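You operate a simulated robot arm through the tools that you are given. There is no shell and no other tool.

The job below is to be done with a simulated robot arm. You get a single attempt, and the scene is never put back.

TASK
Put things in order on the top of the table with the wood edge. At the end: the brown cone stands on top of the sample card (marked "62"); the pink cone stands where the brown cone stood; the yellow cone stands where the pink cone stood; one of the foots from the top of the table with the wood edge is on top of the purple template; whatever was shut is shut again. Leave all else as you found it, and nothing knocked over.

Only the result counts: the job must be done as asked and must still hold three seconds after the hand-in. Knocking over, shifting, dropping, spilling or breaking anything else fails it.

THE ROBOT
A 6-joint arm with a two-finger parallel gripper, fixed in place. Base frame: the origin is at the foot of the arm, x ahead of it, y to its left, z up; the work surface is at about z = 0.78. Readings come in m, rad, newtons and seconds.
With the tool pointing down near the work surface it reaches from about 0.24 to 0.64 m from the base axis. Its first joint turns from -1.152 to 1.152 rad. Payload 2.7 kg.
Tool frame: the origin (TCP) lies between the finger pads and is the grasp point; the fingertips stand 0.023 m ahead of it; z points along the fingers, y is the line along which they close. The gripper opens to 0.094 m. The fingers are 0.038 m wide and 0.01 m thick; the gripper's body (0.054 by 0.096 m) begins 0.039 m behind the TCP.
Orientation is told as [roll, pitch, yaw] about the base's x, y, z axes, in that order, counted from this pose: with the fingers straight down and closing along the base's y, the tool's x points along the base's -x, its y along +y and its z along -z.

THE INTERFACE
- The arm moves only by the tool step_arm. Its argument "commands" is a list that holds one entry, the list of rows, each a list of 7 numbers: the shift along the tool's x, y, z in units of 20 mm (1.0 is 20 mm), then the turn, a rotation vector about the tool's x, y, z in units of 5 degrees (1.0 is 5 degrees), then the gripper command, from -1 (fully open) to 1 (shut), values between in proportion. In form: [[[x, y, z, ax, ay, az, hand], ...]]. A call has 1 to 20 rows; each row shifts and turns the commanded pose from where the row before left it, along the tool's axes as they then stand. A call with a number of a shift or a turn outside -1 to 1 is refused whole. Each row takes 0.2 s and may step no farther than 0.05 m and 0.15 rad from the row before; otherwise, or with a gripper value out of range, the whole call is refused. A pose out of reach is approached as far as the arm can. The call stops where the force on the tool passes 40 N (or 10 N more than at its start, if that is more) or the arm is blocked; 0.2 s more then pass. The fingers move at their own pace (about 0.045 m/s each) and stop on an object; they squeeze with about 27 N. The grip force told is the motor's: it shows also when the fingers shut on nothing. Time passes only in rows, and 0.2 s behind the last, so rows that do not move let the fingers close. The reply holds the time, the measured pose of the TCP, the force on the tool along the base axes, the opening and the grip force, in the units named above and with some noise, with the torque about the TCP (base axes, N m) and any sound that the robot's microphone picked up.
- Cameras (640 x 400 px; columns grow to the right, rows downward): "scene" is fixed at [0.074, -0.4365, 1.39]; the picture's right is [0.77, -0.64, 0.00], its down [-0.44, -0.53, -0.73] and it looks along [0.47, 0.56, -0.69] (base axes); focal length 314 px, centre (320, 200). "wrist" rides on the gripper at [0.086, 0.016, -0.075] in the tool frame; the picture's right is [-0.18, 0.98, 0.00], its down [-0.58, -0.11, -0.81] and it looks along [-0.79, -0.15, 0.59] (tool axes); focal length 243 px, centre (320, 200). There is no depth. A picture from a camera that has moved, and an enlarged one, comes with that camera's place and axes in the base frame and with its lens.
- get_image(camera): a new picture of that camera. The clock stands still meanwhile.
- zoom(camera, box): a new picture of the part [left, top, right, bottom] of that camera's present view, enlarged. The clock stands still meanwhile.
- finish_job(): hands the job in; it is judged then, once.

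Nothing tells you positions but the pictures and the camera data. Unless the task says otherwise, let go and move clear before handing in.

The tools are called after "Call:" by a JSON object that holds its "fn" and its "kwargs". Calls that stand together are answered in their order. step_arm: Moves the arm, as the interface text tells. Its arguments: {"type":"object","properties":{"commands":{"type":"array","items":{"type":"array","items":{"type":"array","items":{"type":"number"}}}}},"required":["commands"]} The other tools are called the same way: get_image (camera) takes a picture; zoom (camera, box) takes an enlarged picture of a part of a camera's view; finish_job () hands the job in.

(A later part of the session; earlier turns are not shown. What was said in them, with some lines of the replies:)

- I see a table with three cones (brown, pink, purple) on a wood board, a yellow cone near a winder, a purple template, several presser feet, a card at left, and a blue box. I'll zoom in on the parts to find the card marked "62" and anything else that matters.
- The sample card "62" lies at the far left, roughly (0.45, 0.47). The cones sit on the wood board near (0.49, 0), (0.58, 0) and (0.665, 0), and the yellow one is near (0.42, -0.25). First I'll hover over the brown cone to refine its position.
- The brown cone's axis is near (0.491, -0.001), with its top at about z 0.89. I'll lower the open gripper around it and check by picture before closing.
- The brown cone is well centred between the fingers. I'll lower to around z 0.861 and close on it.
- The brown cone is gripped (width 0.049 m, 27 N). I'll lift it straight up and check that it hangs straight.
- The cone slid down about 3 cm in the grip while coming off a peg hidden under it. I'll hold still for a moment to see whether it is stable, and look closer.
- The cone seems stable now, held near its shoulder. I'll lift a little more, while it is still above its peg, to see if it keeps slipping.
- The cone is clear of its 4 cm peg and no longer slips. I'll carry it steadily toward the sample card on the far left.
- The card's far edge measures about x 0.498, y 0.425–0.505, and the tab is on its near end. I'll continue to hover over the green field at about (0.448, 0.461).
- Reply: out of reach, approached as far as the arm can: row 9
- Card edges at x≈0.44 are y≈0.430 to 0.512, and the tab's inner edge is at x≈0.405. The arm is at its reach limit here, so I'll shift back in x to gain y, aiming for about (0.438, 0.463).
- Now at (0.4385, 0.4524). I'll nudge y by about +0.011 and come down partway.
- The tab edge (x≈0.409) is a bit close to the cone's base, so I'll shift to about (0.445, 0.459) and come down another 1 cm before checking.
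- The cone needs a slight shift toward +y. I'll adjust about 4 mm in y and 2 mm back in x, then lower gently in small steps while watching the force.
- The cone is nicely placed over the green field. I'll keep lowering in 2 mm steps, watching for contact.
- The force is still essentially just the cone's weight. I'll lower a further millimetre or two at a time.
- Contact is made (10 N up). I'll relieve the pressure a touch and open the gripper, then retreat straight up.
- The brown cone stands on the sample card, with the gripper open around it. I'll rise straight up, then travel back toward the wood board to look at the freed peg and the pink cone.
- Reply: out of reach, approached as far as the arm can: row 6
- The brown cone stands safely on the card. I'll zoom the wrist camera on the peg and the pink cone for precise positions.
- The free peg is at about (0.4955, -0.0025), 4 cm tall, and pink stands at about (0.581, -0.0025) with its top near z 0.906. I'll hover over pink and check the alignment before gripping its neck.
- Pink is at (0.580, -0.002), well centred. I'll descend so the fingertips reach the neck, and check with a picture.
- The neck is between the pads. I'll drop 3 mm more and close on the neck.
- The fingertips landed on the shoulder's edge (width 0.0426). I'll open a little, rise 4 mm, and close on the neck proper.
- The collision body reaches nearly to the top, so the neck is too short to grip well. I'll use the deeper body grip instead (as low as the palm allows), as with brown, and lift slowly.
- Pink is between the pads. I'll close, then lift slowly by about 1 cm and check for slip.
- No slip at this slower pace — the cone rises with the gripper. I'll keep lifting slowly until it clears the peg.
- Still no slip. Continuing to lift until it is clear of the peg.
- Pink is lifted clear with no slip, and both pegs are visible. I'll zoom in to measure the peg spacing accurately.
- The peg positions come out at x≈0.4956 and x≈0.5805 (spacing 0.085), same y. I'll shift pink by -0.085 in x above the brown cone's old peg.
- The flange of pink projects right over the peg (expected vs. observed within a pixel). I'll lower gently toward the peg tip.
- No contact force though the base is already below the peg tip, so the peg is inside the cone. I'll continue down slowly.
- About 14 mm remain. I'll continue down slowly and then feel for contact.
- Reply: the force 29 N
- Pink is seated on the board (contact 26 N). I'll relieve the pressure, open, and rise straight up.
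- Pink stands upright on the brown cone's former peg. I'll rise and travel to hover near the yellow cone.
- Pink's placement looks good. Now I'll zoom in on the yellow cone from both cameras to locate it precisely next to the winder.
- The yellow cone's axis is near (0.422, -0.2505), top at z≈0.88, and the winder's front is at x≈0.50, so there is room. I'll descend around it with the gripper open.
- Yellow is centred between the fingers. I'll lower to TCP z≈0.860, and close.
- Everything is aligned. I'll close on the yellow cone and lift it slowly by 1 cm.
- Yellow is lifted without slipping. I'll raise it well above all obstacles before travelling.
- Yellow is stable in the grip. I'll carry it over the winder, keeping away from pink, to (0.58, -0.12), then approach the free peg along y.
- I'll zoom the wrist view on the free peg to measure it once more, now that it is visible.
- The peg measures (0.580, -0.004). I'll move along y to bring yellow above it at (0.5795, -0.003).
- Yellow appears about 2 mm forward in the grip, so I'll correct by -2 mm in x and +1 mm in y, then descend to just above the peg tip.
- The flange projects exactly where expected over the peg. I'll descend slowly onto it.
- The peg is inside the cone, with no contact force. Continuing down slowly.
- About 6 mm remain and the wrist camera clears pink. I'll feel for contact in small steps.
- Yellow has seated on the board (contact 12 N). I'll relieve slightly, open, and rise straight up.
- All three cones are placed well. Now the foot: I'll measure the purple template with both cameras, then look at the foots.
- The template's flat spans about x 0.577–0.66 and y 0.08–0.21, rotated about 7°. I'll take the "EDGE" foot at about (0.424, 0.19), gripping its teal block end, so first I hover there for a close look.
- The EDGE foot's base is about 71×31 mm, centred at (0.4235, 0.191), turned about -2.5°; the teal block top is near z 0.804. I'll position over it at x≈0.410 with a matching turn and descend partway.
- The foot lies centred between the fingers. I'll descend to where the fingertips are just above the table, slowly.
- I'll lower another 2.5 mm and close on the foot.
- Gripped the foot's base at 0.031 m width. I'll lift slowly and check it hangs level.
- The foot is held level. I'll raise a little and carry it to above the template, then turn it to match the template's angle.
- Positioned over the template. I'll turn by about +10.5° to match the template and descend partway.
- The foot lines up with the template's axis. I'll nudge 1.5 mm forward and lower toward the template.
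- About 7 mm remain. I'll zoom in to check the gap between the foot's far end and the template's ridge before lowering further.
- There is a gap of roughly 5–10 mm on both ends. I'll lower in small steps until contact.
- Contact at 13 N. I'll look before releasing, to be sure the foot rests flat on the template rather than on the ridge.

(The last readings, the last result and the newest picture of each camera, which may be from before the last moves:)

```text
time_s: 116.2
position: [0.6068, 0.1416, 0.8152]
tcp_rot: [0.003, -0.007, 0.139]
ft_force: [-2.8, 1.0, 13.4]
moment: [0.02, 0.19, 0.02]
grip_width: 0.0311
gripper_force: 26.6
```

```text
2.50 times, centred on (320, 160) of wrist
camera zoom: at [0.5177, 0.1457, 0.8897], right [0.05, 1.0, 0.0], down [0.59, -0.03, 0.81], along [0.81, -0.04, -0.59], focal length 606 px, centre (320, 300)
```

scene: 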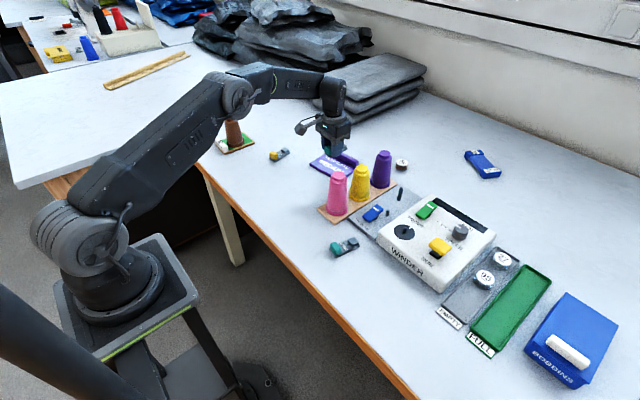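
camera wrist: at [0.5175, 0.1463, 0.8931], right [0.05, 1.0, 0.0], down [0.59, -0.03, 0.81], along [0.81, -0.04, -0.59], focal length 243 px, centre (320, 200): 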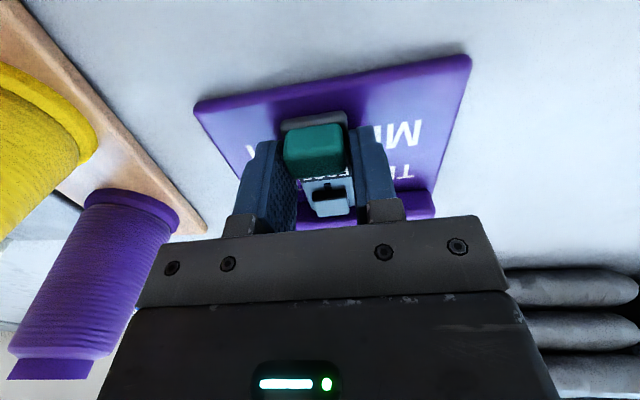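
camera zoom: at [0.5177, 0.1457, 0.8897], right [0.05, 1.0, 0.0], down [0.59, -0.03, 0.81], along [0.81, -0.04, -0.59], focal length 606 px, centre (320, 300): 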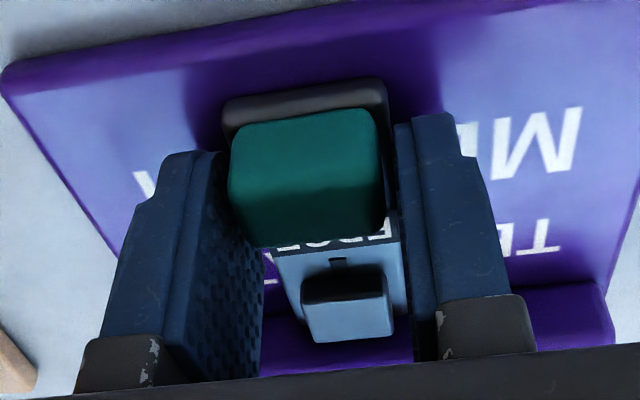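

The foot rests flat inside the template, clear of the ridge. I'll relieve slightly, open, and rise straight up.

Call:
{"fn": "step_arm", "kwargs": {"commands": [[[0, 0, -0.04, 0, 0, 0, 1], [0, 0, 0, 0, 0, 0, 0.2], [0, 0, 0, 0, 0, 0, -0.1], [0, 0, 0, 0, 0, 0, -0.3], [0, 0, 0, 0, 0, 0, -0.3]]]}}

Call:
{"fn": "step_arm", "kwargs": {"commands": [[[0, 0, -0.15, 0, 0, 0, -0.3], [0, 0, -0.4, 0, 0, 0, -0.3], [0, 0, -0.8, 0, 0, 0, -0.3], [0, 0, -1, 0, 0, 0, -0.3], [0, 0, -1, 0, 0, 0, -0.3], [0, 0, -1, 0, 0, 0, -0.3], [0, 0, -1, 0, 0, 0, -1], [0, 0, -1, 0, 0, 0, -1], [0, 0, -0.8, 0, 0, 0, -1], [0, 0, 0, 0, 0, 0, -1]]]}}

Call:
{"fn": "get_image", "kwargs": {"camera": "wrist"}}

Call:
{"fn": "zoom", "kwargs": {"camera": "scene", "box": [290, 110, 410, 230]}}

```text
time_s: 117.4
position: [0.6068, 0.1405, 0.8138]
tcp_rot: [0.0, -0.002, 0.139]
ft_force: [-0.1, 0.4, -0.3]
moment: [0.0, -0.02, -0.02]
grip_width: 0.061
gripper_force: 0.0
```

```text
time_s: 119.6
position: [0.6049, 0.1396, 0.9572]
tcp_rot: [-0.001, -0.005, 0.138]
ft_force: [0.1, -0.2, 0.4]
moment: [-0.04, -0.01, -0.01]
grip_width: 0.0938
gripper_force: 0.0
```

```text
taken
camera wrist: at [0.5172, 0.1444, 1.0321], right [0.05, 1.0, 0.0], down [0.59, -0.03, 0.81], along [0.81, -0.04, -0.59], focal length 243 px, centre (320, 200)
```

wrist: 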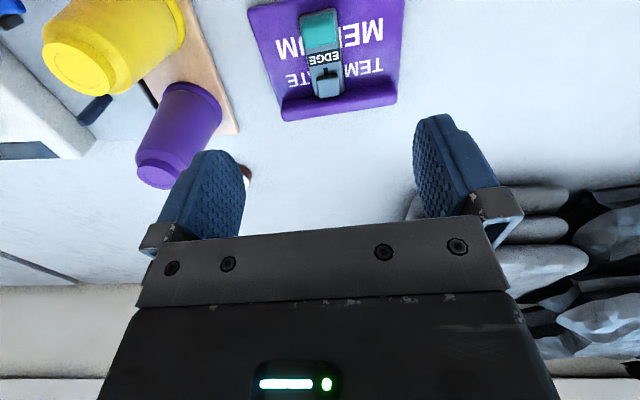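

```text
3.33 times, centred on (350, 170) of scene
camera zoom: at [0.074, -0.4365, 1.39], right [0.77, -0.64, 0.0], down [-0.44, -0.53, -0.73], along [0.47, 0.56, -0.69], focal length 1047 px, centre (220, 300)
```

zoom: 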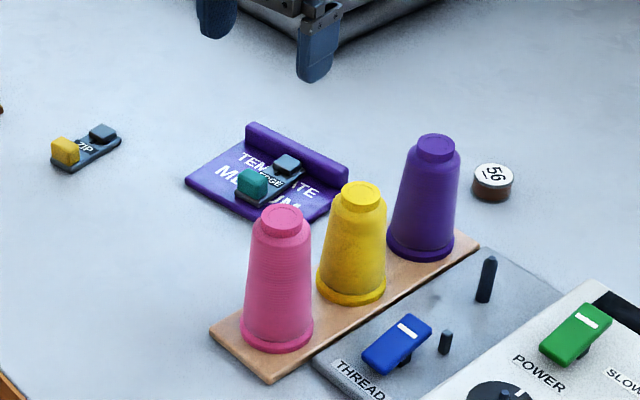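

The foot lies neatly on the template and the cones all stand. I'll retreat upward and back to a clear pose, then inspect the whole scene.

Call:
{"fn": "step_arm", "kwargs": {"commands": [[[0, 0, -0.8, 0, 0, 0.8, -1], [0, 0, -0.9, 0, 0, 0.8, -1], [0, 0, -0.9, 0, 0, 0, -1], [0, 0, -0.5, 0, 0, 0, -1], [0.6, -0.2, 0, 0, 0, 0, -1], [0.9, -0.35, 0, 0, 0, 0, -1], [0.9, -0.35, 0, 0, 0, 0, -1], [0.9, -0.35, 0, 0, 0, 0, -1], [0.9, -0.35, 0, 0, 0, 0, -1], [0.9, -0.35, 0, 0, 0, 0, -1], [0.9, -0.35, 0, 0, 0, 0, -1], [0.6, -0.35, 0, 0, 0, 0, -1], [0.3, -0.2, 0, 0, 0, 0, -1], [0, 0, 0, 0, 0, 0, -1], [0, 0, 0, 0, 0, 0, -1]]]}}

Call:
{"fn": "get_image", "kwargs": {"camera": "scene"}}

Call:
{"fn": "zoom", "kwargs": {"camera": "scene", "box": [190, 90, 310, 200]}}

Call:
{"fn": "zoom", "kwargs": {"camera": "scene", "box": [300, 130, 420, 230]}}

Call:
{"fn": "zoom", "kwargs": {"camera": "scene", "box": [320, 180, 520, 310]}}

Call:
{"fn": "zoom", "kwargs": {"camera": "scene", "box": [430, 130, 640, 390]}}

Call:
{"fn": "get_image", "kwargs": {"camera": "wrist"}}

```text
time_s: 122.8
position: [0.4688, 0.0833, 1.0196]
tcp_rot: [0.001, -0.003, 0.0]
ft_force: [0.2, 0.1, -0.2]
moment: [-0.01, 0.01, 0.04]
grip_width: 0.094
gripper_force: 0.1
```

```text
taken
```

scene: 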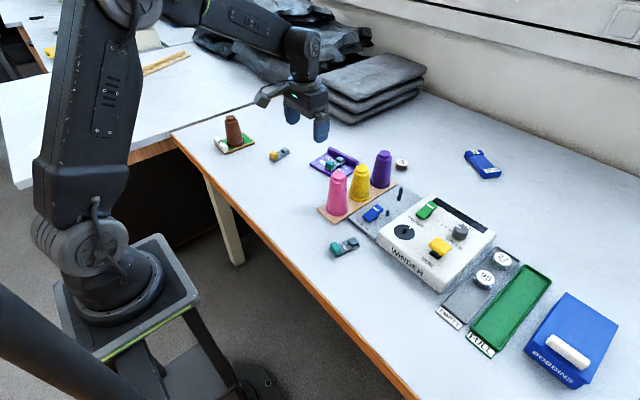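

```text
3.64 times, centred on (250, 145) of scene
camera zoom: at [0.074, -0.4365, 1.39], right [0.77, -0.64, 0.0], down [-0.44, -0.53, -0.73], along [0.47, 0.56, -0.69], focal length 1142 px, centre (574, 400)
```

zoom: 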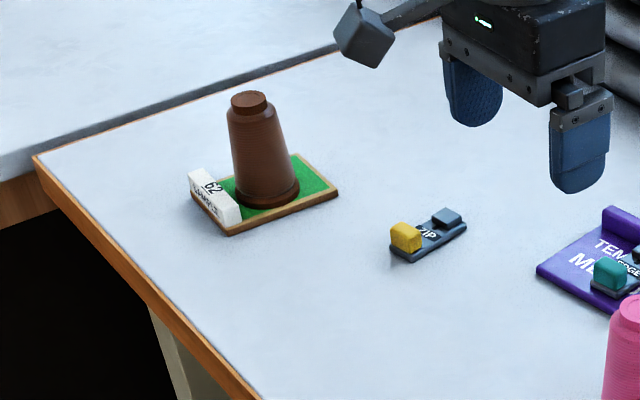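

```text
4.00 times, centred on (360, 180) of scene
camera zoom: at [0.074, -0.4365, 1.39], right [0.77, -0.64, 0.0], down [-0.44, -0.53, -0.73], along [0.47, 0.56, -0.69], focal length 1256 px, centre (160, 280)
```

zoom: 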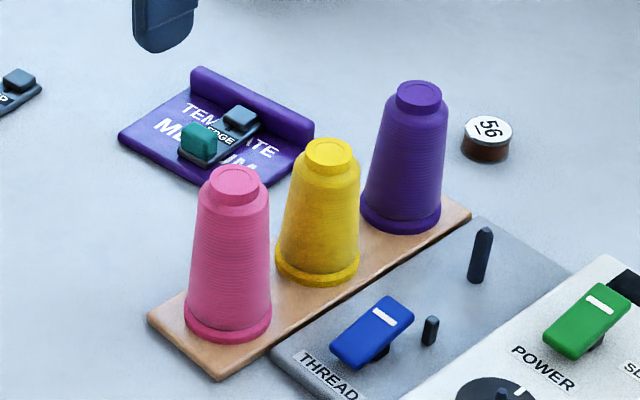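

```text
3.08 times, centred on (420, 245) of scene
camera zoom: at [0.074, -0.4365, 1.39], right [0.77, -0.64, 0.0], down [-0.44, -0.53, -0.73], along [0.47, 0.56, -0.69], focal length 966 px, centre (12, 62)
```

zoom: 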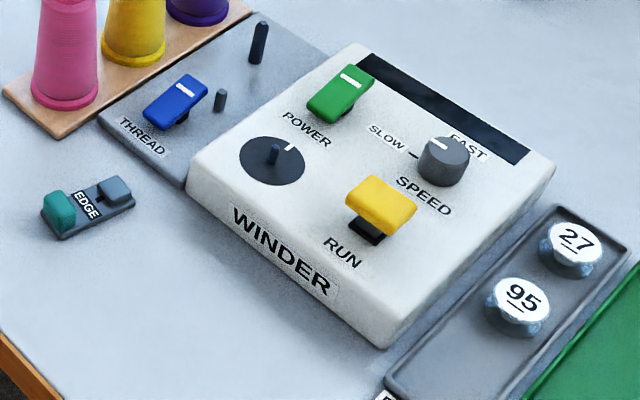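

```text
1.54 times, centred on (535, 260) of scene
camera zoom: at [0.074, -0.4365, 1.39], right [0.77, -0.64, 0.0], down [-0.44, -0.53, -0.73], along [0.47, 0.56, -0.69], focal length 483 px, centre (-11, 108)
```

zoom: 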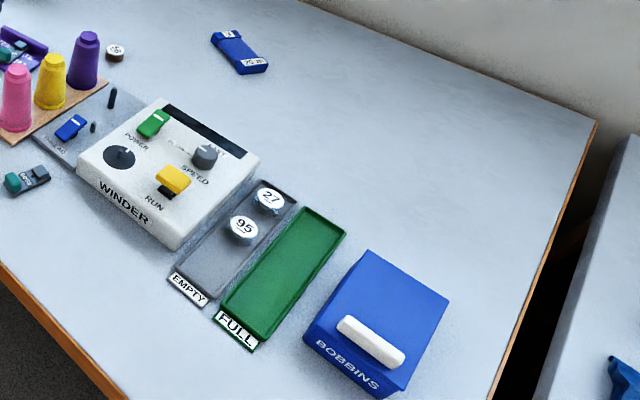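

```text
taken
camera wrist: at [0.3809, 0.1006, 1.0942], right [0.18, 0.98, 0.0], down [0.58, -0.11, 0.81], along [0.79, -0.15, -0.59], focal length 243 px, centre (320, 200)
```

wrist: 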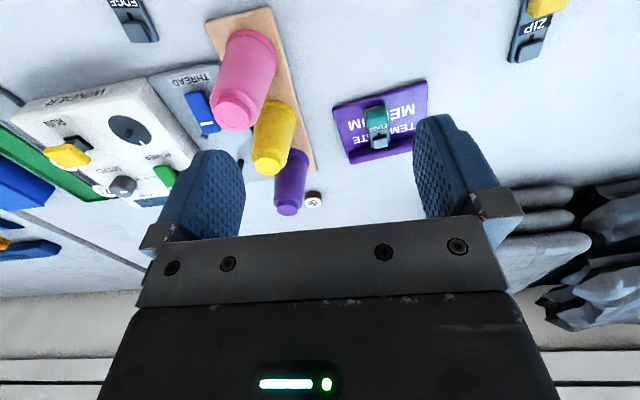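

Every goal is in place. The brown cone stands on card 62, pink is on brown's old peg, yellow is on pink's old peg, and the EDGE foot lies on the purple template. The bobbin box is still shut, the other items look unchanged, and the arm is clear with the gripper open, so I'm handing in.

Call:
{"fn": "finish_job", "kwargs": {}}

```text
The job is handed in.
```

The job is handed in, and in the final pictures everything asked for is in place:

- **Brown cone:** it stands on the sample card marked "62". It slipped about 3 cm in the grip while coming off its peg, but I set it down upright.
- **Pink cone:** it stands on the peg where the brown cone was.
- **Yellow cone:** it stands on the peg where the pink cone was.
- **Foot:** one of the two "EDGE" foots from that table now lies flat on the purple template.
- **Everything else:** I opened nothing, and the bobbin box is still shut. No other item was moved or knocked over, as far as the pictures show. The gripper is open and clear of the table.
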